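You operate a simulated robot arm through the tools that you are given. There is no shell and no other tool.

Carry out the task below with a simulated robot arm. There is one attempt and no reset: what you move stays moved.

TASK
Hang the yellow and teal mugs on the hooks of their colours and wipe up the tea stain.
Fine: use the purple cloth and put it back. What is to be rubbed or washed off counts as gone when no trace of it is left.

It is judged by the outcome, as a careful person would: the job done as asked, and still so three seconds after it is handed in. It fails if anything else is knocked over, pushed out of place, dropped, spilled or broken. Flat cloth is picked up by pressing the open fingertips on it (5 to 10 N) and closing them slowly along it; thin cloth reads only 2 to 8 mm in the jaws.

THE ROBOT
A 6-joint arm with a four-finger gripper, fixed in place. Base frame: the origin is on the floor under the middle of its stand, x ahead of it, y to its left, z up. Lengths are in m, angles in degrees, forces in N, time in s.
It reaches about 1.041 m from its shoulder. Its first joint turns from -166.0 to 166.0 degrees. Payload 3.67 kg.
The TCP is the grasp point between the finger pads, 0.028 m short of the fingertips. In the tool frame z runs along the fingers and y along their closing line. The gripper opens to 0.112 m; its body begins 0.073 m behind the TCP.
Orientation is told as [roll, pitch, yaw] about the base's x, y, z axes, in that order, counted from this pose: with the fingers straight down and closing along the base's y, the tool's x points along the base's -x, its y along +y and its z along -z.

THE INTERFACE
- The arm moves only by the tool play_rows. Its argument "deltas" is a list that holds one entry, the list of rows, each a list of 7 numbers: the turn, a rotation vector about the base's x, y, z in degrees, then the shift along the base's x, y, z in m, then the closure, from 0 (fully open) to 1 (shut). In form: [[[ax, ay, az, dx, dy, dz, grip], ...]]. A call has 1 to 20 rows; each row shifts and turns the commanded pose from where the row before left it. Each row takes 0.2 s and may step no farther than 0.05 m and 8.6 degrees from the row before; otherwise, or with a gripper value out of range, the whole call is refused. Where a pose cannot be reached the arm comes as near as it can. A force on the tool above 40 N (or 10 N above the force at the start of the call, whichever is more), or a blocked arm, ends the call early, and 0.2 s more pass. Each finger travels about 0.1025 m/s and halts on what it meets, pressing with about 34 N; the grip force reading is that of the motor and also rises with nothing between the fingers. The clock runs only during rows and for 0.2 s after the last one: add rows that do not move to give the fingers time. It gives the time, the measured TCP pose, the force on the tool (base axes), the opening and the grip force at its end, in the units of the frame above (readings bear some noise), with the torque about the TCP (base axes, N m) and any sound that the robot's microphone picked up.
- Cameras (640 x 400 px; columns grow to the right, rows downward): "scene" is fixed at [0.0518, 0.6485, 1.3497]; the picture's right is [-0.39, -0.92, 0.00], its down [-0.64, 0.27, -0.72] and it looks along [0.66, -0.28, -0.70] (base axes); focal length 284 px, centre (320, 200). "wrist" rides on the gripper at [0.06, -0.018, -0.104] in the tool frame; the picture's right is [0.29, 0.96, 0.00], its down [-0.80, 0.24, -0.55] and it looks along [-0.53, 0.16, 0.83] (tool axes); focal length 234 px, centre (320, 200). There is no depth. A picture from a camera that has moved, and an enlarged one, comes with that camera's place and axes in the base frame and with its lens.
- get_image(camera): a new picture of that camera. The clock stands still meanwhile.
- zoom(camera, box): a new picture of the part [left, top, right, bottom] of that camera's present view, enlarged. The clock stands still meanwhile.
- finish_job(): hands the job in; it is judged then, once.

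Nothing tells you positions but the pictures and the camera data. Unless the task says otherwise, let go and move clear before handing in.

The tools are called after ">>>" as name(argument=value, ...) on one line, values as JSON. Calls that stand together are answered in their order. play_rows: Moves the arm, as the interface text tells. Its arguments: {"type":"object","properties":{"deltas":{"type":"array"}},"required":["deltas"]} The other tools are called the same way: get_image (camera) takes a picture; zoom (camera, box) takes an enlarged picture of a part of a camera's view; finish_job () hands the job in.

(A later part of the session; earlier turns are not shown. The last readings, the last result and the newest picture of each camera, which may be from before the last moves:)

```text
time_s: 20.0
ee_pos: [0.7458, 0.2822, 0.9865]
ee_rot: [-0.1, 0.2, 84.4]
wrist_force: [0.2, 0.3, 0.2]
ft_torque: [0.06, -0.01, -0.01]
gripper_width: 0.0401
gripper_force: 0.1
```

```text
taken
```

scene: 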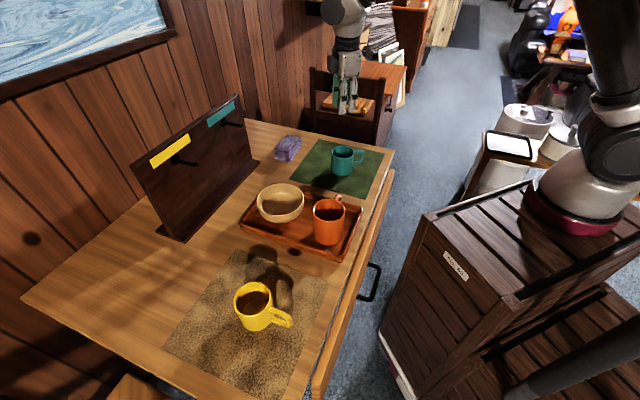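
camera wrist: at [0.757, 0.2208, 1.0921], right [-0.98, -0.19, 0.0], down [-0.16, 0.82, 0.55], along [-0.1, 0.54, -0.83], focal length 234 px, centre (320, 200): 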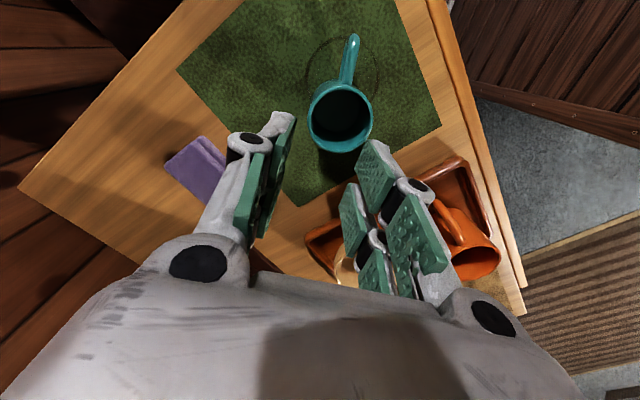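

>>> zoom(camera="wrist", box=[280, 20, 400, 170])

>>> zoom(camera="scene", box=[315, 60, 385, 180])

```text
2.67 times, centred on (340, 95) of wrist
camera zoom: at [0.757, 0.2208, 1.0921], right [-0.98, -0.19, 0.0], down [-0.16, 0.82, 0.55], along [-0.1, 0.54, -0.83], focal length 624 px, centre (267, 480)
```

zoom: 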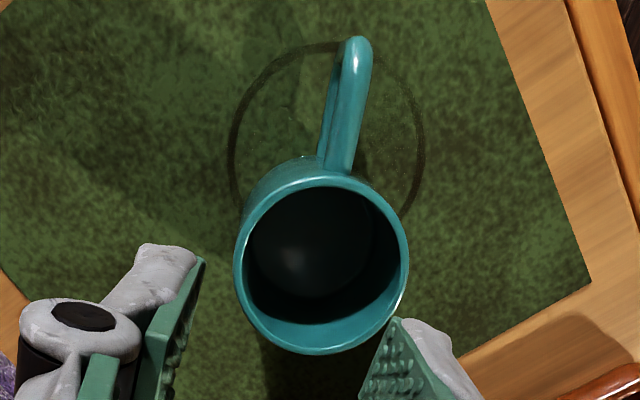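

```text
3.33 times, centred on (350, 120) of scene
camera zoom: at [0.0518, 0.6485, 1.3497], right [-0.39, -0.92, 0.0], down [-0.64, 0.27, -0.72], along [0.66, -0.28, -0.7], focal length 945 px, centre (220, 467)
```

zoom: 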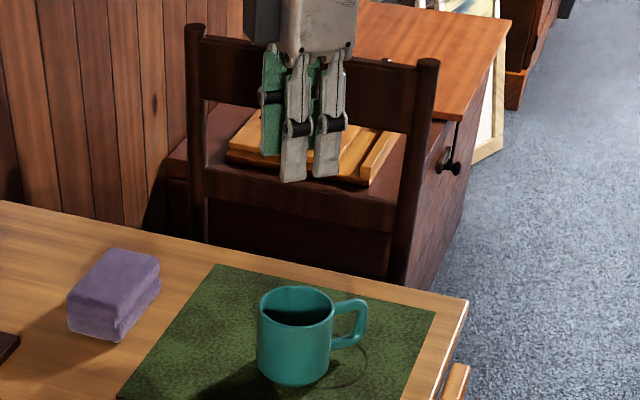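

Mug rim centre is about (0.721, 0.284), with the handle pointing along −y. I'll trim the yaw to 91° and descend to just above the rim for a check.

>>> play_rows(deltas=[[[0, 0, 6.6, 0.0012, 0.0025, -0.02, 0.643], [0, 0, 0, 0, 0, -0.03, 0.643], [0, 0, 0, 0, 0, -0.03, 0.643], [0, 0, 0, 0, 0, -0.0265, 0.643]]])

>>> get_image(camera="wrist")

>>> zoom(camera="scene", box=[305, 100, 385, 180])

```text
time_s: 21.0
ee_pos: [0.7459, 0.2855, 0.8821]
ee_rot: [-0.1, 0.1, 90.9]
wrist_force: [-0.4, -0.4, -0.3]
ft_torque: [0.01, -0.02, 0.01]
gripper_width: 0.0398
gripper_force: 0.1
```

```text
taken
camera wrist: at [0.7651, 0.2252, 0.9856], right [-0.95, -0.3, 0.0], down [-0.25, 0.79, 0.55], along [-0.17, 0.53, -0.83], focal length 234 px, centre (320, 200)
```

wrist: 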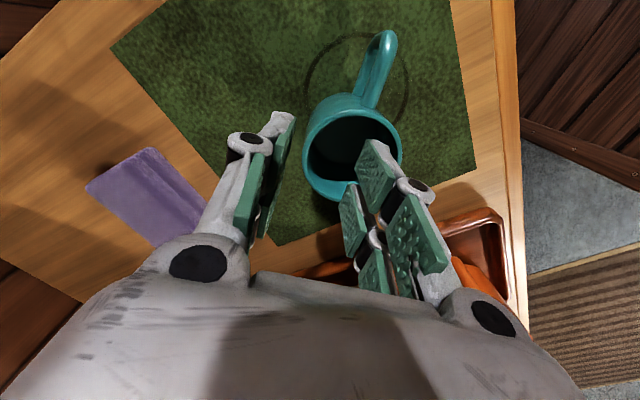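

```text
5.00 times, centred on (345, 140) of scene
camera zoom: at [0.0518, 0.6485, 1.3497], right [-0.39, -0.92, 0.0], down [-0.64, 0.27, -0.72], along [0.66, -0.28, -0.7], focal length 1418 px, centre (195, 500)
```

zoom: 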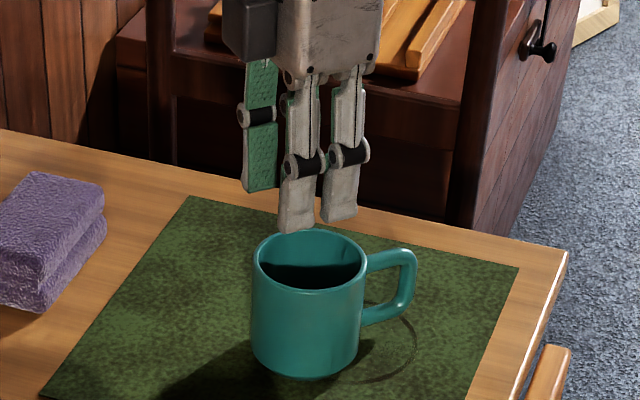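

>>> zoom(camera="wrist", box=[260, 20, 440, 220])

```text
2.00 times, centred on (350, 120) of wrist
camera zoom: at [0.7651, 0.2252, 0.9856], right [-0.95, -0.3, 0.0], down [-0.25, 0.79, 0.55], along [-0.17, 0.53, -0.83], focal length 468 px, centre (260, 360)
```

zoom: 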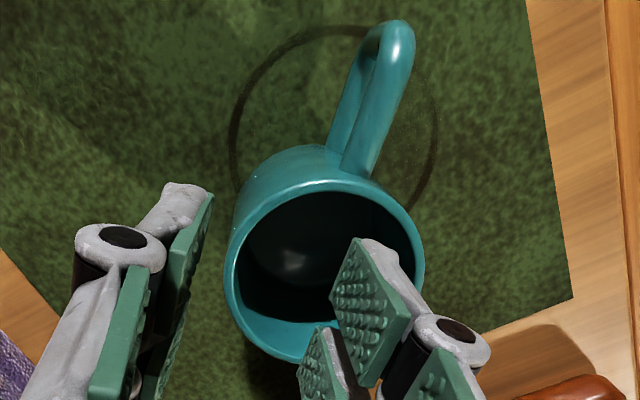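

The inner finger pair is over the mug's inside and the outer pair clears the wall. I'll lower the fingers over the wall.

>>> play_rows(deltas=[[[0, 0, 0, 0.001, -0.002, -0.0175, 0.643], [0, 0, 0, 0, 0, -0.0175, 0.643], [0, 0, 0, 0, 0, -0.0175, 0.643], [0, 0, 0, 0, 0, -0.0175, 0.643]]])

>>> zoom(camera="wrist", box=[230, 20, 440, 230])

>>> zoom(camera="scene", box=[305, 110, 385, 180])

```text
time_s: 21.6
ee_pos: [0.7475, 0.285, 0.8537]
ee_rot: [-0.7, -0.3, 91.0]
wrist_force: [-3.1, -4.1, 23.9]
ft_torque: [-0.35, 0.7, 0.05]
gripper_width: 0.0436
gripper_force: 2.7
stopped in row 3: the force on the tool passed its limit at 63 N (the readings are from after the stop); the commanded pose is now the measured one
```

```text
1.90 times, centred on (335, 125) of wrist
camera zoom: at [0.7669, 0.2238, 0.9584], right [-0.95, -0.3, -0.01], down [-0.26, 0.79, 0.55], along [-0.16, 0.53, -0.83], focal length 446 px, centre (291, 343)
```

zoom: 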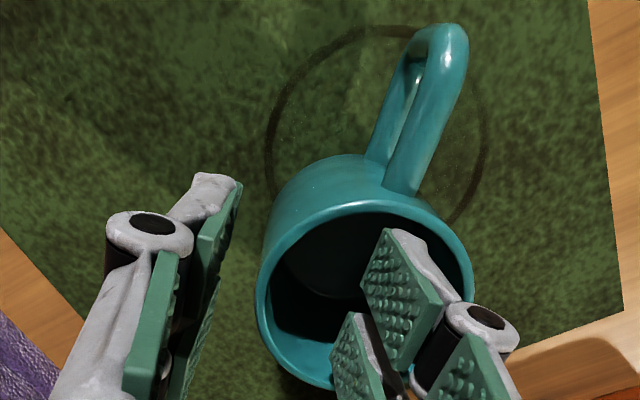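

```text
5.71 times, centred on (345, 145) of scene
camera zoom: at [0.0518, 0.6485, 1.3497], right [-0.39, -0.92, 0.0], down [-0.64, 0.27, -0.72], along [0.66, -0.28, -0.7], focal length 1620 px, centre (177, 514)
```

zoom: 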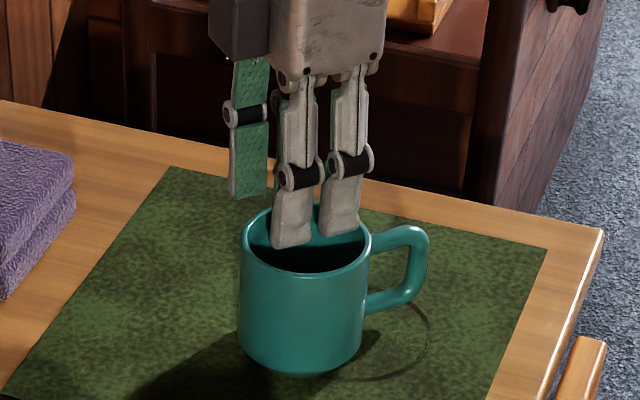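

The back corner of an inner finger met the rim; the mug centre is nearer (0.728, 0.282) and its wall is about 5 mm thick. I'll rise slightly, shift +x 6 mm and −y 3 mm, and go down again.

>>> play_rows(deltas=[[[-0.31, 0.69, 0, 0, 0, 0.02, 0.643], [0, 0, 0, 0.006, -0.003, 0, 0.643], [0, 0, 0, 0, 0, -0.012, 0.643], [0, 0, 0, 0, 0, -0.01, 0.643], [0, 0, 0, 0, 0, -0.01, 0.643]]])

>>> zoom(camera="wrist", box=[230, 20, 440, 230])

>>> zoom(camera="scene", box=[305, 110, 385, 180])

```text
time_s: 22.7
ee_pos: [0.7553, 0.2823, 0.8534]
ee_rot: [-0.1, 0.0, 90.9]
wrist_force: [-3.8, -6.5, 23.4]
ft_torque: [-0.24, 0.72, 0.17]
gripper_width: 0.0435
gripper_force: 2.9
stopped in row 5: the force on the tool passed its limit at 53 N (the readings are from after the stop); the commanded pose is now the measured one
```

```text
1.90 times, centred on (335, 125) of wrist
camera zoom: at [0.7752, 0.222, 0.9583], right [-0.95, -0.3, 0.0], down [-0.25, 0.79, 0.55], along [-0.17, 0.53, -0.83], focal length 446 px, centre (291, 343)
```

zoom: 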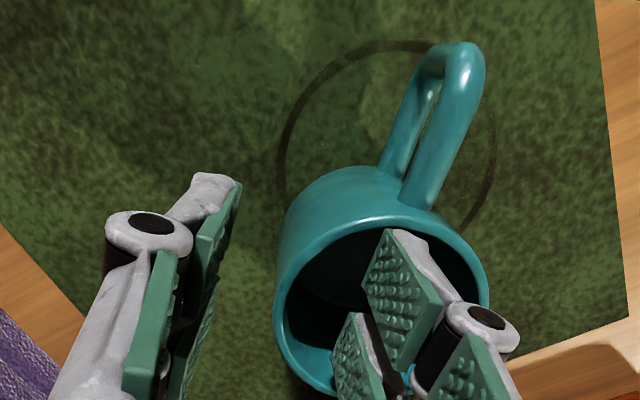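

```text
5.71 times, centred on (345, 145) of scene
camera zoom: at [0.0518, 0.6485, 1.3497], right [-0.39, -0.92, 0.0], down [-0.64, 0.27, -0.72], along [0.66, -0.28, -0.7], focal length 1620 px, centre (177, 514)
```

zoom: 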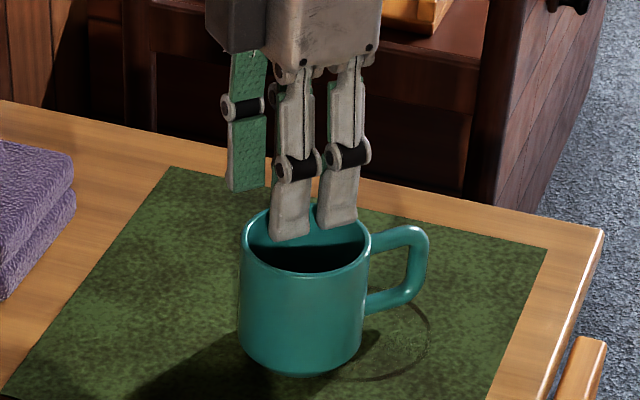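

The mug's inside seems to be solid to contact, so the rim pinch won't work. Instead I'll grip the handle's top bar from above along its full length with the pads square to it. I'll rise, shift over the handle with a 10° tilt and check alignment.

>>> play_rows(deltas=[[[0, 0, 0, 0, 0, 0.03, 0.643], [0, 0, 0, 0, 0, 0.03, 0.643], [5, 0, 0, -0.0145, -0.034, -0.005, 0.68], [5, 0, 0, -0.0145, -0.034, -0.005, 0.68]]])

>>> get_image(camera="wrist")

>>> zoom(camera="scene", box=[315, 100, 395, 180])

```text
time_s: 23.7
ee_pos: [0.7256, 0.2169, 0.9033]
ee_rot: [0.0, -9.9, 91.1]
wrist_force: [0.2, 0.1, -0.1]
ft_torque: [-0.03, 0.04, 0.02]
gripper_width: 0.0359
gripper_force: 0.1
```

```text
taken
camera wrist: at [0.7455, 0.1391, 0.9945], right [-0.95, -0.3, -0.05], down [-0.25, 0.68, 0.68], along [-0.17, 0.66, -0.73], focal length 234 px, centre (320, 200)
```

wrist: 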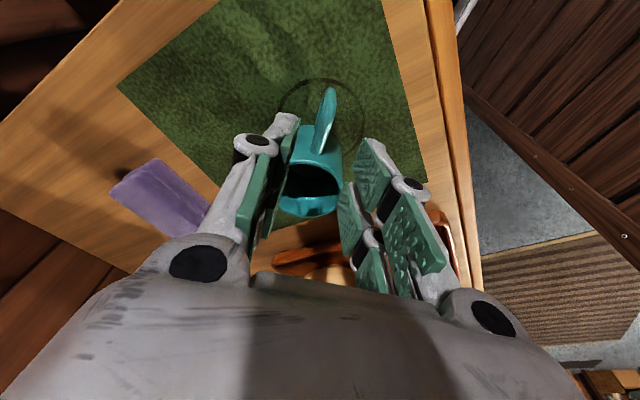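

```text
5.00 times, centred on (355, 140) of scene
camera zoom: at [0.0518, 0.6485, 1.3497], right [-0.39, -0.92, 0.0], down [-0.64, 0.27, -0.72], along [0.66, -0.28, -0.7], focal length 1418 px, centre (145, 500)
```

zoom: 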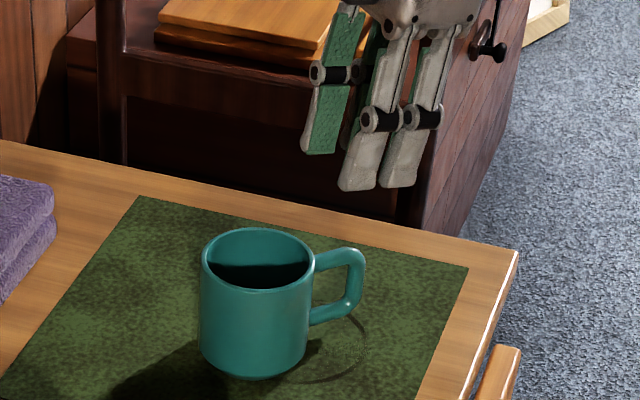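

>>> zoom(camera="wrist", box=[260, 70, 400, 230])

```text
2.50 times, centred on (330, 150) of wrist
camera zoom: at [0.7455, 0.1391, 0.9945], right [-0.95, -0.3, -0.05], down [-0.25, 0.68, 0.68], along [-0.17, 0.66, -0.73], focal length 585 px, centre (295, 325)
```

zoom: 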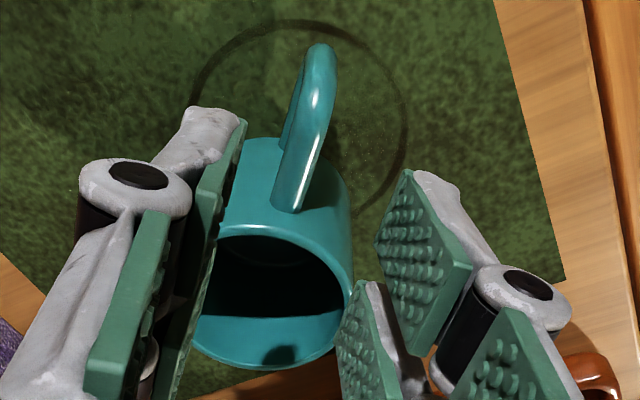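

>>> zoom(camera="scene", box=[335, 140, 375, 170])

```text
13.33 times, centred on (355, 155) of scene
camera zoom: at [0.0518, 0.6485, 1.3497], right [-0.39, -0.92, 0.0], down [-0.64, 0.27, -0.72], along [0.66, -0.28, -0.7], focal length 3781 px, centre (-147, 800)
```

zoom: 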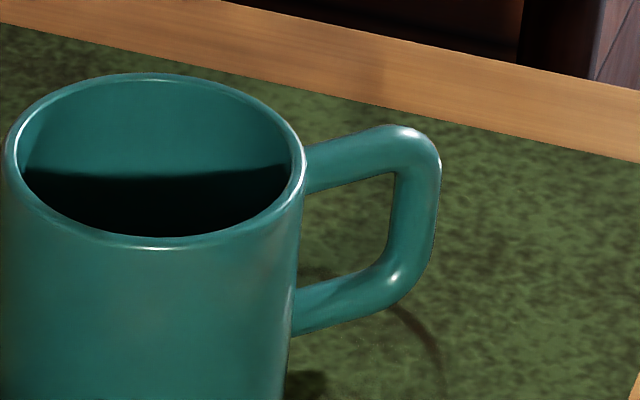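

The handle is a round tube about 11.5 mm thick, with its top bar at z≈0.813 and a hole roughly 31 × 35 mm. I'll descend so the pads straddle the top bar.

>>> play_rows(deltas=[[[0, 0, 2, -0.001, -0.0023, -0.0187, 0.68], [0, 0, 0, 0, 0, -0.0187, 0.68], [0, 0, 0, 0, 0, -0.0187, 0.68], [0, 0, 0, 0, 0, -0.0186, 0.68]]])

>>> zoom(camera="wrist", box=[260, 70, 400, 230])

>>> zoom(camera="scene", box=[325, 120, 395, 175])

```text
time_s: 24.7
ee_pos: [0.7249, 0.2135, 0.8284]
ee_rot: [-0.1, -10.0, 93.0]
wrist_force: [-1.2, -0.2, -0.3]
ft_torque: [0.01, 0.02, 0.02]
gripper_width: 0.0357
gripper_force: 0.1
```

```text
2.50 times, centred on (330, 150) of wrist
camera zoom: at [0.7477, 0.1361, 0.9202], right [-0.94, -0.33, -0.05], down [-0.28, 0.68, 0.68], along [-0.19, 0.66, -0.73], focal length 585 px, centre (295, 325)
```

zoom: 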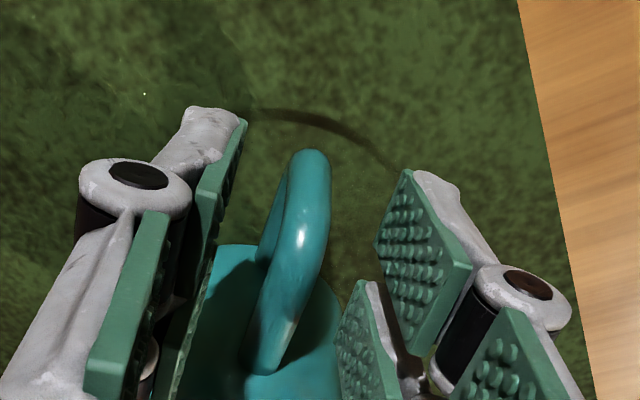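

```text
7.27 times, centred on (360, 148) of scene
camera zoom: at [0.0518, 0.6485, 1.3497], right [-0.39, -0.92, 0.0], down [-0.64, 0.27, -0.72], along [0.66, -0.28, -0.7], focal length 2062 px, centre (29, 582)
```

zoom: 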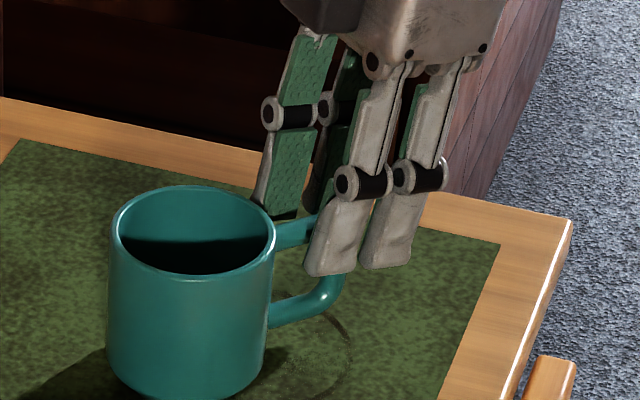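

The pads straddle the top bar with both finger pairs on the handle. I'll close slowly.

>>> play_rows(deltas=[[[0, 0, 0, 0, 0, 0, 0.78], [0, 0, 0, 0, 0, 0, 0.84], [0, 0, 0, 0, 0, 0, 0.9], [0, 0, 0, 0, 0, 0, 0.95], [0, 0, 0, 0, 0, 0, 1.0], [0, 0, 0, 0, 0, 0, 1.0]]])

>>> zoom(camera="wrist", box=[260, 70, 400, 230])

>>> zoom(camera="scene", box=[325, 120, 395, 175])

```text
time_s: 26.1
ee_pos: [0.7248, 0.213, 0.8284]
ee_rot: [-0.1, -10.0, 93.0]
wrist_force: [0.2, 0.6, 0.8]
ft_torque: [0.02, -0.01, -0.05]
gripper_width: 0.0115
gripper_force: 33.6
```

```text
2.50 times, centred on (330, 150) of wrist
camera zoom: at [0.7477, 0.1362, 0.9202], right [-0.94, -0.33, -0.05], down [-0.28, 0.68, 0.68], along [-0.19, 0.66, -0.73], focal length 585 px, centre (295, 325)
```

zoom: 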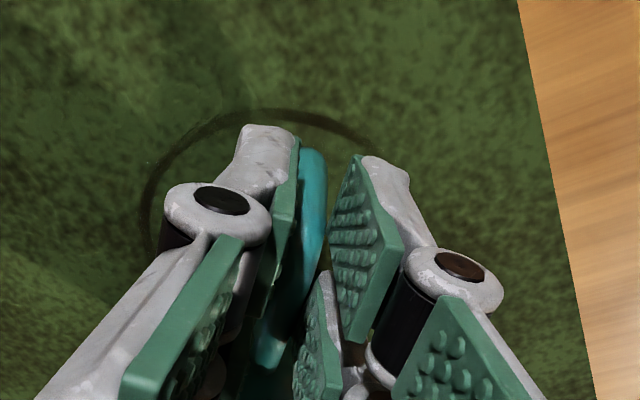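

```text
7.27 times, centred on (360, 148) of scene
camera zoom: at [0.0518, 0.6485, 1.3497], right [-0.39, -0.92, 0.0], down [-0.64, 0.27, -0.72], along [0.66, -0.28, -0.7], focal length 2062 px, centre (29, 582)
```

zoom: 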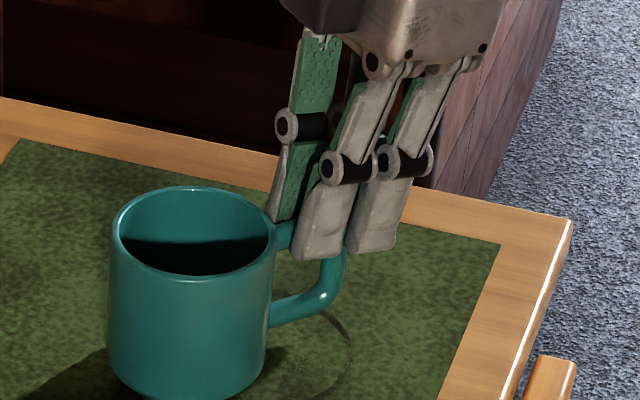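

Grip is square on the bar: 11.5 mm and no side torque. I'll lift slowly and check the hold.

>>> play_rows(deltas=[[[0, 0, 0, 0, 0, 0.004, 1.0], [0, 0, 0, 0, 0, 0.004, 1.0], [0, 0, 0, 0, 0, 0.004, 1.0], [0, 0, 0, 0, 0, 0.004, 1.0]]])

>>> zoom(camera="scene", box=[325, 120, 395, 175])

```text
time_s: 27.1
ee_pos: [0.7248, 0.2135, 0.8446]
ee_rot: [-0.1, -10.1, 93.0]
wrist_force: [0.3, 0.3, -2.3]
ft_torque: [-0.16, -0.04, -0.01]
gripper_width: 0.0117
gripper_force: 34.3
```

```text
7.27 times, centred on (360, 148) of scene
camera zoom: at [0.0518, 0.6485, 1.3497], right [-0.39, -0.92, 0.0], down [-0.64, 0.27, -0.72], along [0.66, -0.28, -0.7], focal length 2062 px, centre (29, 582)
```

zoom: 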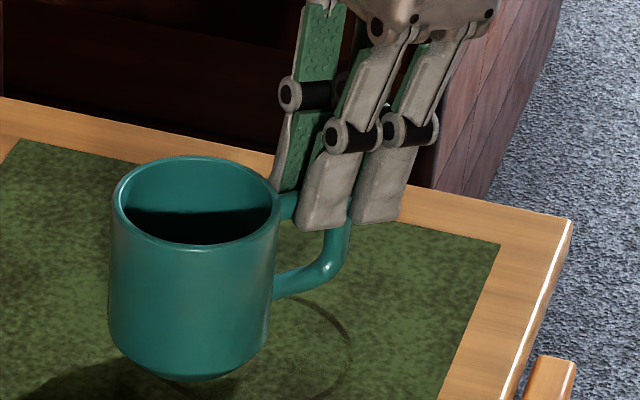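

The mug is held (about 2.3 N). Now I'll lift it clear and turn it so the handle will face along the board, watching the grip.

>>> play_rows(deltas=[[[0, 0, 0, 0, 0, 0.025, 1.0], [0, 0, 0, 0, 0, 0.03, 1.0], [0, 0, 0, 0, 0, 0.035, 1.0], [0, 0, -8.1, -0.0019, 0.0116, 0.004, 1.0], [0, 0, -8.1, -0.0019, 0.0116, 0.004, 1.0], [0, 0, -8.1, -0.0019, 0.0116, 0.004, 1.0], [0, 0, -8.1, -0.0019, 0.0116, 0.004, 1.0], [0, 0, -8.1, -0.0019, 0.0116, 0.004, 1.0], [0, 0, -8.1, -0.0019, 0.0116, 0.004, 1.0], [0, 0, -8.1, -0.0019, 0.0116, 0.004, 1.0], [0, 0, -8.1, -0.0019, 0.0116, 0.004, 1.0], [0, 0, -8.1, -0.0019, 0.0116, 0.004, 1.0], [0, 0, -8.1, -0.0019, 0.0116, 0.004, 1.0], [0, 0, -8.1, -0.0019, 0.0116, 0.004, 1.0], [0, 0, -8.1, -0.0019, 0.0116, 0.004, 1.0], [0, 0, -8.1, -0.0019, 0.0116, 0.004, 1.0], [0, 0, -8.1, -0.0019, 0.0116, 0.004, 1.0], [0, 0, -8.1, -0.0019, 0.0116, 0.004, 1.0], [0, 0, -8.1, -0.0019, 0.0116, 0.004, 1.0], [0, 0, -8.1, -0.0019, 0.0116, 0.004, 1.0]]])

>>> get_image(camera="scene")

>>> get_image(camera="wrist")

```text
time_s: 31.3
ee_pos: [0.6929, 0.4095, 1.0022]
ee_rot: [-0.1, -10.0, -44.8]
wrist_force: [0.4, 0.2, -2.8]
ft_torque: [0.11, 0.07, 0.0]
gripper_width: 0.0115
gripper_force: 34.4
```

```text
taken
```

scene: 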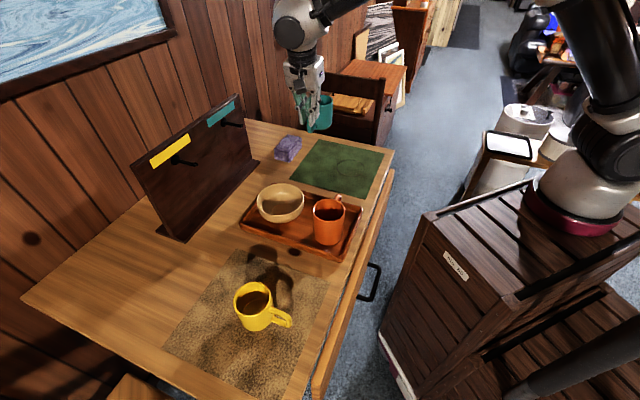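

```text
taken
camera wrist: at [0.6267, 0.4507, 1.0938], right [0.47, 0.88, -0.05], down [0.66, -0.31, 0.68], along [0.58, -0.36, -0.73], focal length 234 px, centre (320, 200)
```

wrist: 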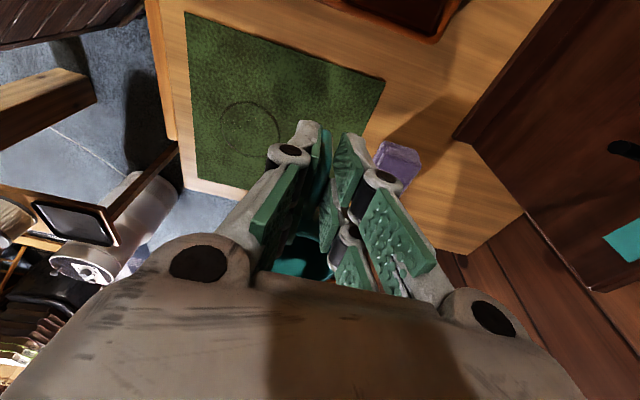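

Grip is steady. The stain ring is now fully uncovered on the mat. Next I'll lean the tool over so the mug hangs handle-up.

>>> play_rows(deltas=[[[0, 0, -8.0, 0.0009, 0.003, 0.0018, 1.0], [5.99, 4.51, 0, 0.0009, 0.003, 0.0018, 1.0], [5.99, 4.51, 0, 0.0009, 0.003, 0.0018, 1.0], [5.99, 4.51, 0, 0.0009, 0.003, 0.0018, 1.0], [5.99, 4.51, 0, 0.0009, 0.003, 0.0018, 1.0], [5.99, 4.51, 0, 0.0009, 0.003, 0.0018, 1.0], [5.99, 4.51, 0, 0.0009, 0.003, 0.0018, 1.0], [5.99, 4.51, 0, 0.0009, 0.003, 0.0018, 1.0], [5.99, 4.51, 0, 0.0009, 0.003, 0.0018, 1.0], [5.99, 4.51, 0, 0.0009, 0.003, 0.0018, 1.0], [5.99, 4.51, 0, 0.0009, 0.003, 0.0018, 1.0]]])

>>> get_image(camera="scene")

>>> get_image(camera="wrist")

```text
time_s: 33.7
ee_pos: [0.7029, 0.443, 1.0221]
ee_rot: [0.6, 65.2, -52.1]
wrist_force: [-0.5, -0.3, -1.2]
ft_torque: [-0.04, -0.06, 0.0]
gripper_width: 0.0116
gripper_force: 34.3
```

```text
taken
```

scene: 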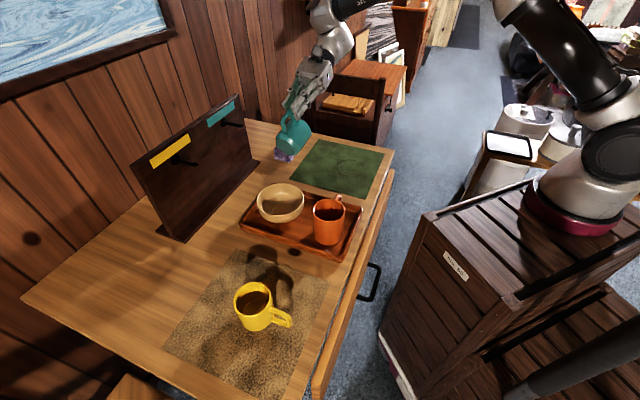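

```text
taken
camera wrist: at [0.7308, 0.376, 1.1195], right [0.69, 0.67, 0.27], down [0.7, -0.52, -0.49], along [-0.19, 0.52, -0.83], focal length 234 px, centre (320, 200)
```

wrist: 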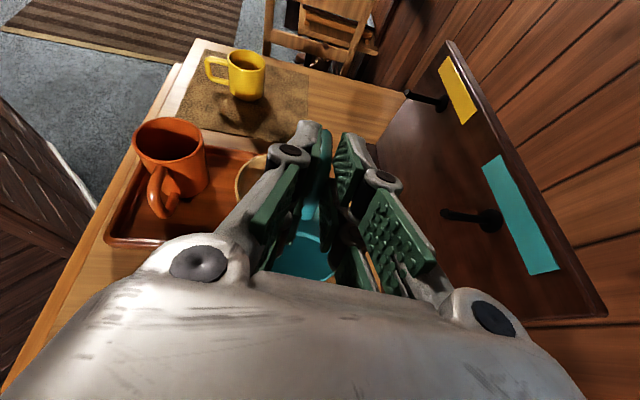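

The mug now hangs handle-up. I'll zoom to confirm how the handle sits in the fingers.

>>> zoom(camera="scene", box=[250, 40, 350, 170])

>>> zoom(camera="wrist", box=[220, 100, 420, 300])

```text
3.08 times, centred on (300, 105) of scene
camera zoom: at [0.0518, 0.6485, 1.3497], right [-0.39, -0.92, 0.0], down [-0.64, 0.27, -0.72], along [0.66, -0.28, -0.7], focal length 872 px, centre (382, 492)
```

zoom: 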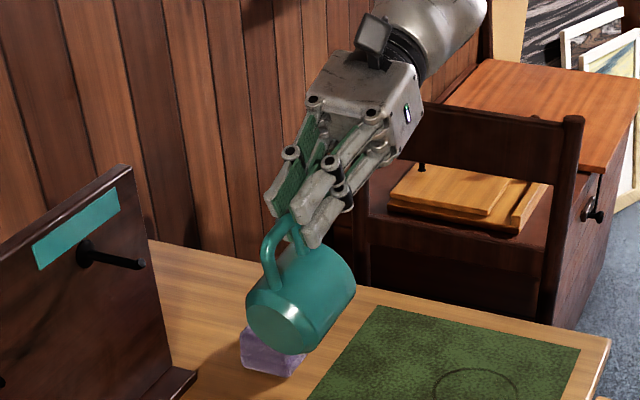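

```text
2.00 times, centred on (320, 200) of wrist
camera zoom: at [0.7308, 0.376, 1.1195], right [0.69, 0.67, 0.27], down [0.7, -0.52, -0.49], along [-0.19, 0.52, -0.83], focal length 468 px, centre (320, 200)
```

zoom: 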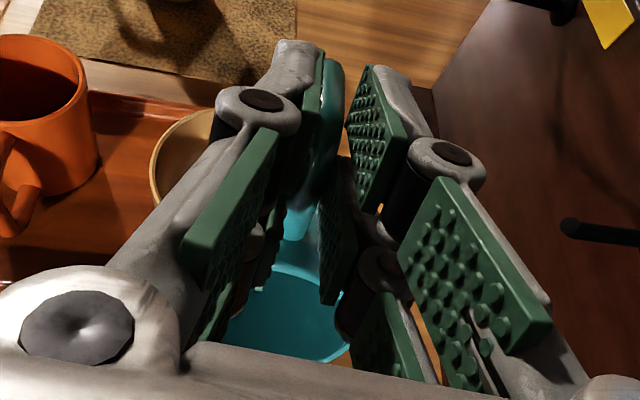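

>>> zoom(camera="scene", box=[270, 95, 320, 165])

```text
5.71 times, centred on (295, 130) of scene
camera zoom: at [0.0518, 0.6485, 1.3497], right [-0.39, -0.92, 0.0], down [-0.64, 0.27, -0.72], along [0.66, -0.28, -0.7], focal length 1620 px, centre (463, 600)
```

zoom: 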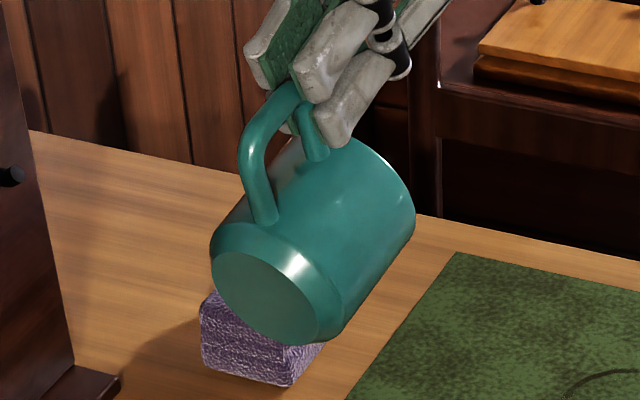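

The mug may have slid slightly along the bar in the grip. I'll hold still for a second and compare to see whether it is creeping.

>>> play_rows(deltas=[[[0, 0, 0, 0, 0, 0, 1.0], [0, 0, 0, 0, 0, 0, 1.0], [0, 0, 0, 0, 0, 0, 1.0], [0, 0, 0, 0, 0, 0, 1.0], [0, 0, 0, 0, 0, 0, 1.0]]])

>>> zoom(camera="scene", box=[270, 95, 320, 165])

```text
time_s: 34.9
ee_pos: [0.7033, 0.4436, 1.0212]
ee_rot: [0.6, 64.9, -52.3]
wrist_force: [1.3, 0.2, -2.7]
ft_torque: [-0.02, -0.02, -0.02]
gripper_width: 0.0117
gripper_force: 34.1
```

```text
5.71 times, centred on (295, 130) of scene
camera zoom: at [0.0518, 0.6485, 1.3497], right [-0.39, -0.92, 0.0], down [-0.64, 0.27, -0.72], along [0.66, -0.28, -0.7], focal length 1620 px, centre (463, 600)
```

zoom: 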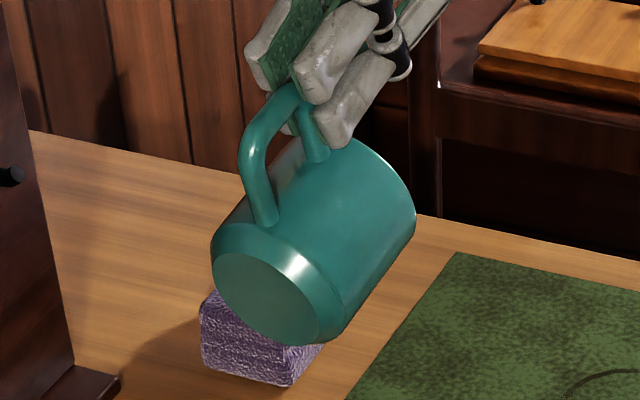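

No creep; the grip is stable. The hole centre sits about 26 mm ahead of and 33 mm below the TCP, so I'll move the handle in front of the teal peg, stopping about 3 cm short of its tip.

>>> play_rows(deltas=[[[0, 0, 0, 0.01655, 0.02058, -0.009, 1.0], [0, 0, 0, 0.01655, 0.02058, -0.009, 1.0], [0, 0, 0, 0.01655, 0.02058, -0.009, 1.0], [0, 0, 0, 0.01655, 0.02058, -0.009, 1.0]]])

>>> zoom(camera="scene", box=[200, 80, 300, 160])

>>> get_image(camera="wrist")

```text
time_s: 35.9
ee_pos: [0.7691, 0.5256, 0.987]
ee_rot: [0.7, 65.1, -52.2]
wrist_force: [-0.1, -0.7, -0.9]
ft_torque: [-0.07, -0.07, -0.02]
gripper_width: 0.0118
gripper_force: 33.8
```

```text
5.00 times, centred on (250, 120) of scene
camera zoom: at [0.0518, 0.6485, 1.3497], right [-0.39, -0.92, 0.0], down [-0.64, 0.27, -0.72], along [0.66, -0.28, -0.7], focal length 1418 px, centre (670, 600)
```

zoom: 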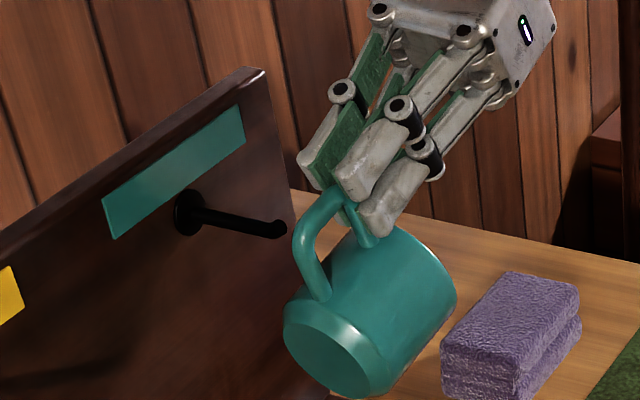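

```text
taken
camera wrist: at [0.7963, 0.458, 1.0842], right [0.69, 0.67, 0.27], down [0.7, -0.52, -0.49], along [-0.19, 0.52, -0.83], focal length 234 px, centre (320, 200)
```

wrist: 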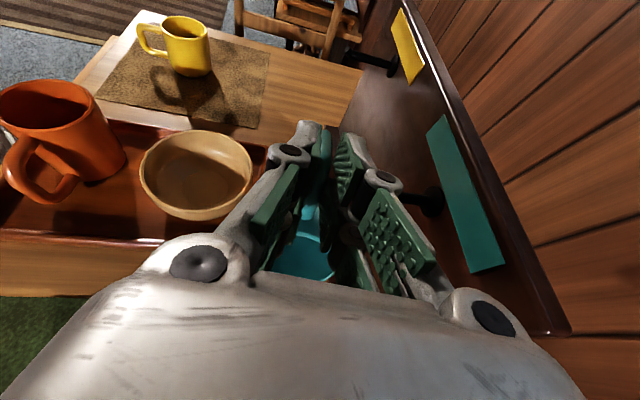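

>>> zoom(camera="scene", box=[230, 100, 290, 145])

>>> zoom(camera="wrist", box=[260, 100, 480, 290])

```text
8.89 times, centred on (260, 122) of scene
camera zoom: at [0.0518, 0.6485, 1.3497], right [-0.39, -0.92, 0.0], down [-0.64, 0.27, -0.72], along [0.66, -0.28, -0.7], focal length 2520 px, centre (853, 889)
```

zoom: 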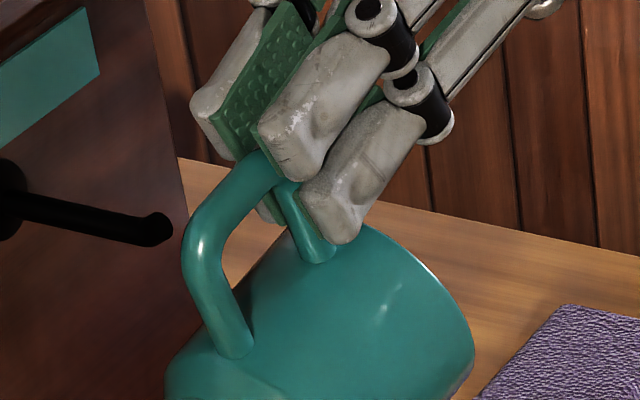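

```text
2.11 times, centred on (370, 195) of wrist
camera zoom: at [0.7963, 0.458, 1.0842], right [0.69, 0.67, 0.27], down [0.7, -0.52, -0.49], along [-0.19, 0.52, -0.83], focal length 493 px, centre (215, 210)
```

zoom: 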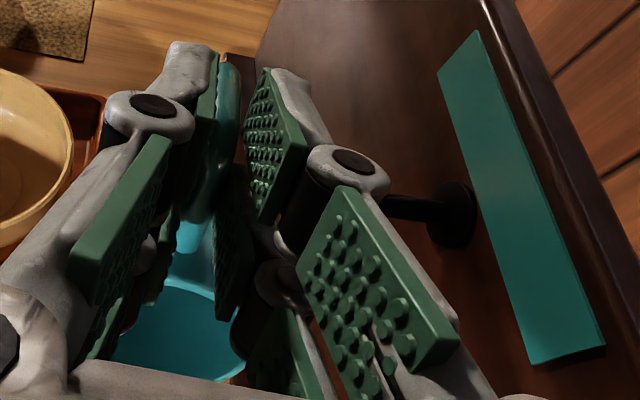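

The peg has a slightly rounded tip; the hole centre needs to come about 6 mm lower to match it. I'll lower and then advance 2.5 cm along the peg axis first, and check.

>>> play_rows(deltas=[[[0, 0, 0, 0, 0, -0.006, 1.0], [0, 0, 0, 0.006, 0.006, 0, 1.0], [0, 0, 0, 0.006, 0.006, 0, 1.0], [0, 0, 0, 0.006, 0.006, 0, 1.0]]])

>>> zoom(camera="scene", box=[215, 100, 275, 145])

```text
time_s: 36.9
ee_pos: [0.7877, 0.5442, 0.9803]
ee_rot: [0.7, 65.1, -52.2]
wrist_force: [-0.9, 0.5, -1.0]
ft_torque: [-0.07, -0.05, 0.01]
gripper_width: 0.0115
gripper_force: 33.8
```

```text
8.89 times, centred on (245, 122) of scene
camera zoom: at [0.0518, 0.6485, 1.3497], right [-0.39, -0.92, 0.0], down [-0.64, 0.27, -0.72], along [0.66, -0.28, -0.7], focal length 2520 px, centre (987, 889)
```

zoom: 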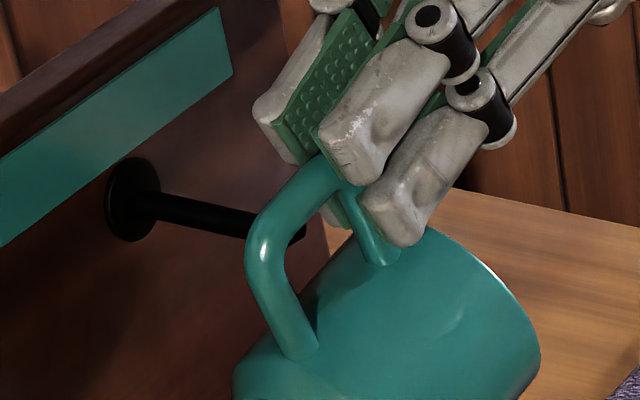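

The peg tip is now entering the handle hole, centred within a couple of millimetres. I'll advance another 2.2 cm along the peg.

>>> play_rows(deltas=[[[0, 0, 0, 0.0052, 0.0052, 0, 1.0], [0, 0, 0, 0.0052, 0.0052, 0, 1.0], [0, 0, 0, 0.0052, 0.0052, 0, 1.0]]])

>>> zoom(camera="scene", box=[210, 100, 270, 145])

>>> zoom(camera="wrist", box=[260, 100, 480, 290])

```text
time_s: 37.7
ee_pos: [0.791, 0.5495, 0.9784]
ee_rot: [0.7, 65.0, -52.3]
wrist_force: [0.1, -0.6, -2.1]
ft_torque: [0.0, -0.03, 0.03]
gripper_width: 0.0119
gripper_force: 34.0
out of reach, approached as far as the arm can: row 2, 3
```

```text
8.89 times, centred on (240, 122) of scene
camera zoom: at [0.0518, 0.6485, 1.3497], right [-0.39, -0.92, 0.0], down [-0.64, 0.27, -0.72], along [0.66, -0.28, -0.7], focal length 2520 px, centre (1031, 889)
```

zoom: 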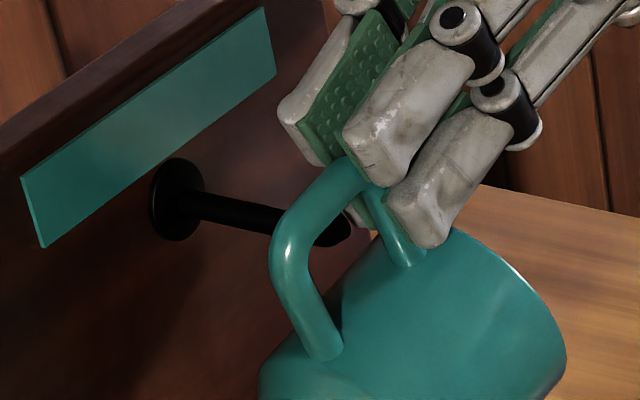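

```text
2.11 times, centred on (370, 195) of wrist
camera zoom: at [0.8179, 0.4819, 1.0766], right [0.69, 0.67, 0.27], down [0.7, -0.52, -0.49], along [-0.19, 0.52, -0.83], focal length 493 px, centre (215, 210)
```

zoom: 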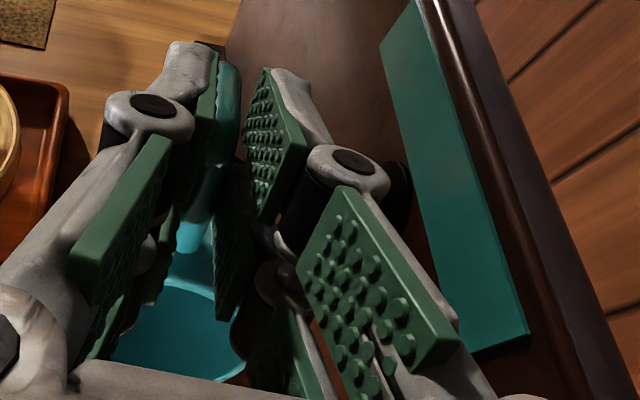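

Partly on, but the arm reached its limit 1 cm short. Yawing the tool a further 10° pulls the wrist back and frees reach, so I'll do that while pushing the handle further onto the peg.

>>> play_rows(deltas=[[[0, 0, -3.5, 0.001, 0.0003, 0, 1.0], [0, 0, -3.5, 0.0025, 0.0017, 0, 1.0], [0, 0, -3.0, 0.004, 0.003, 0, 1.0]]])

>>> zoom(camera="scene", box=[210, 100, 270, 145])

>>> zoom(camera="wrist", box=[260, 100, 480, 290])

```text
time_s: 38.5
ee_pos: [0.7989, 0.5548, 0.9789]
ee_rot: [0.5, 65.0, -62.3]
wrist_force: [-1.3, -0.1, -2.4]
ft_torque: [-0.04, -0.01, -0.05]
gripper_width: 0.0117
gripper_force: 33.9
```

```text
8.89 times, centred on (240, 122) of scene
camera zoom: at [0.0518, 0.6485, 1.3497], right [-0.39, -0.92, 0.0], down [-0.64, 0.27, -0.72], along [0.66, -0.28, -0.7], focal length 2520 px, centre (1031, 889)
```

zoom: 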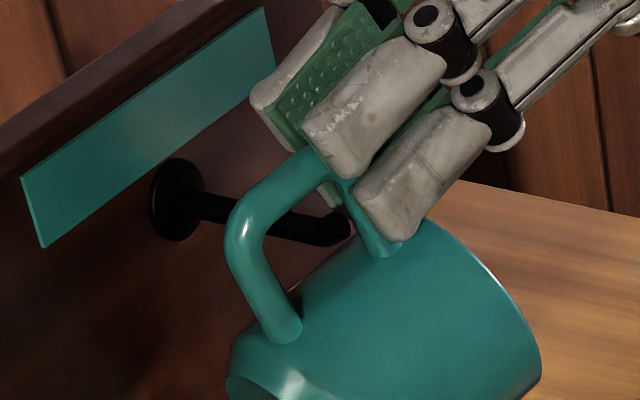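

```text
2.11 times, centred on (370, 195) of wrist
camera zoom: at [0.8137, 0.4835, 1.0766], right [0.8, 0.55, 0.27], down [0.6, -0.64, -0.49], along [-0.1, 0.55, -0.83], focal length 493 px, centre (215, 210)
```

zoom: 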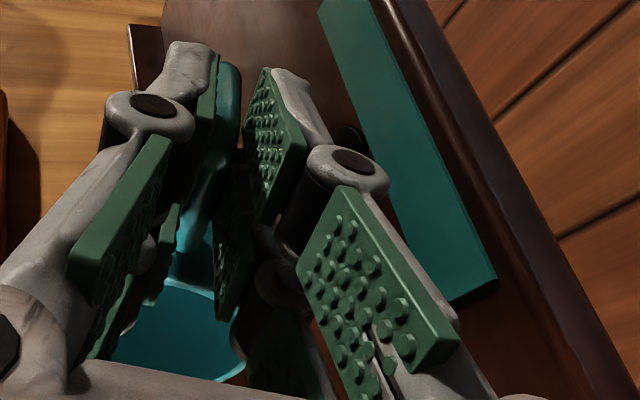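

The peg now runs through the handle hole. I'll nudge in 3 mm and lower 5 mm so the handle is almost resting on the peg, then check before letting go.

>>> play_rows(deltas=[[[0, 0, 0, 0.0021, 0.0021, 0, 1.0], [0, 0, 0, 0, 0, -0.003, 1.0], [0, 0, 0, 0, 0, -0.002, 1.0], [0, 0, 0, 0, 0, 0, 1.0]]])

>>> zoom(camera="scene", box=[215, 105, 265, 142])

```text
time_s: 39.5
ee_pos: [0.8005, 0.5561, 0.9738]
ee_rot: [0.6, 64.9, -62.3]
wrist_force: [-1.0, 0.1, -1.9]
ft_torque: [-0.01, 0.01, 0.05]
gripper_width: 0.0118
gripper_force: 33.5
```

```text
10.81 times, centred on (240, 124) of scene
camera zoom: at [0.0518, 0.6485, 1.3497], right [-0.39, -0.92, 0.0], down [-0.64, 0.27, -0.72], along [0.66, -0.28, -0.7], focal length 3065 px, centre (1185, 1027)
```

zoom: 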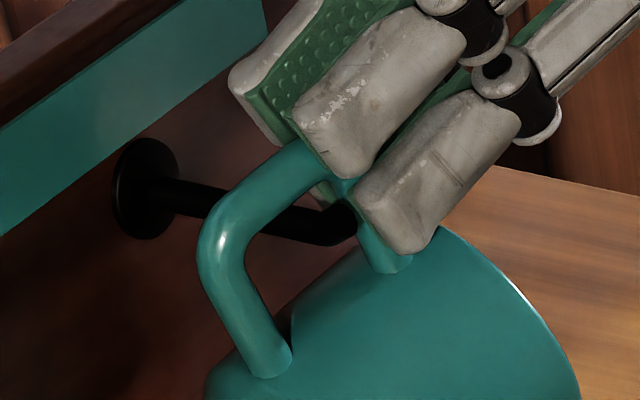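

Everything is clear and lightly loaded. I'll open the fingers to let the mug settle on the peg.

>>> play_rows(deltas=[[[0, 0, 0, 0, 0, 0, 0.86], [0, 0, 0, 0, 0, 0, 0.78], [0, 0, 0, 0, 0, 0, 0.7], [0, 0, 0, 0, 0, 0, 0.66], [0, 0, 0, 0, 0, 0, 0.66]]])

>>> zoom(camera="scene", box=[205, 95, 285, 155])

>>> get_image(camera="wrist")

```text
time_s: 40.7
ee_pos: [0.8008, 0.5567, 0.9732]
ee_rot: [0.6, 65.0, -62.3]
wrist_force: [0.3, 0.3, -0.6]
ft_torque: [-0.04, 0.0, -0.02]
gripper_width: 0.038
gripper_force: 0.1
```

```text
6.67 times, centred on (245, 125) of scene
camera zoom: at [0.0518, 0.6485, 1.3497], right [-0.39, -0.92, 0.0], down [-0.64, 0.27, -0.72], along [0.66, -0.28, -0.7], focal length 1890 px, centre (820, 700)
```

zoom: 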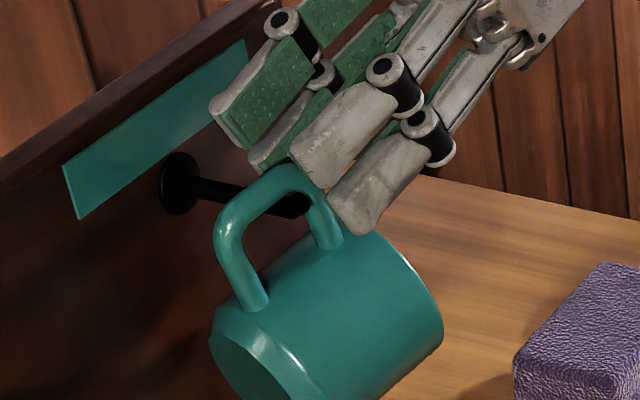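

```text
taken
camera wrist: at [0.8159, 0.4857, 1.0718], right [0.8, 0.55, 0.27], down [0.6, -0.64, -0.49], along [-0.1, 0.55, -0.83], focal length 234 px, centre (320, 200)
```

wrist: 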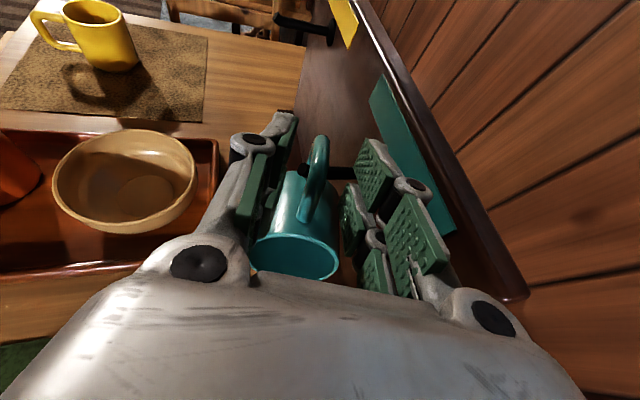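

The mug hangs by its handle on the teal peg and the fingers are open. I'll back out along the tool axis.

>>> play_rows(deltas=[[[0, 0, 0, 0.0063, -0.012, 0.0063, 0.66], [0, 0, 0, 0.0063, -0.012, 0.0063, 0.66], [0, 0, 0, 0.0126, -0.0241, 0.0127, 0.66], [0, 0, 0, 0.0126, -0.0241, 0.0127, 0.66], [0, 0, 0, 0.0126, -0.0241, 0.0127, 0.66], [0, 0, 0, -0.014, -0.0341, 0.0227, 0.66], [0, 0, 0, -0.014, -0.0341, 0.0227, 0.66]]])

>>> get_image(camera="scene")

>>> zoom(camera="scene", box=[190, 90, 290, 165])

>>> get_image(camera="wrist")

```text
time_s: 42.3
ee_pos: [0.8226, 0.3921, 1.07]
ee_rot: [0.5, 64.9, -62.3]
wrist_force: [-0.5, 0.4, 0.0]
ft_torque: [0.07, 0.02, 0.05]
gripper_width: 0.0382
gripper_force: 0.1
```

```text
taken
```

scene: 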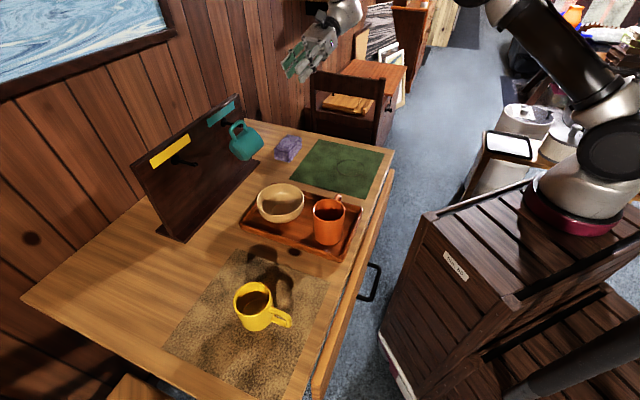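

```text
5.33 times, centred on (240, 128) of scene
camera zoom: at [0.0518, 0.6485, 1.3497], right [-0.39, -0.92, 0.0], down [-0.64, 0.27, -0.72], along [0.66, -0.28, -0.7], focal length 1512 px, centre (747, 587)
```

zoom: 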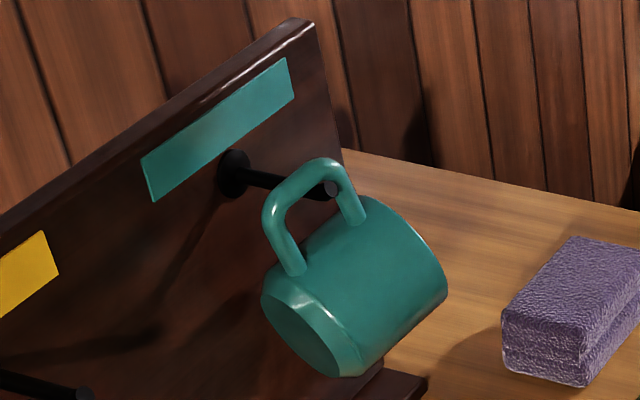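

```text
taken
camera wrist: at [0.8381, 0.3215, 1.1679], right [0.79, 0.55, 0.26], down [0.6, -0.64, -0.49], along [-0.1, 0.55, -0.83], focal length 234 px, centre (320, 200)
```

wrist: 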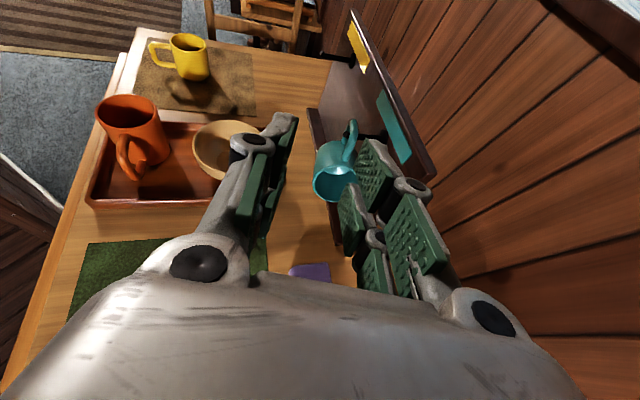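

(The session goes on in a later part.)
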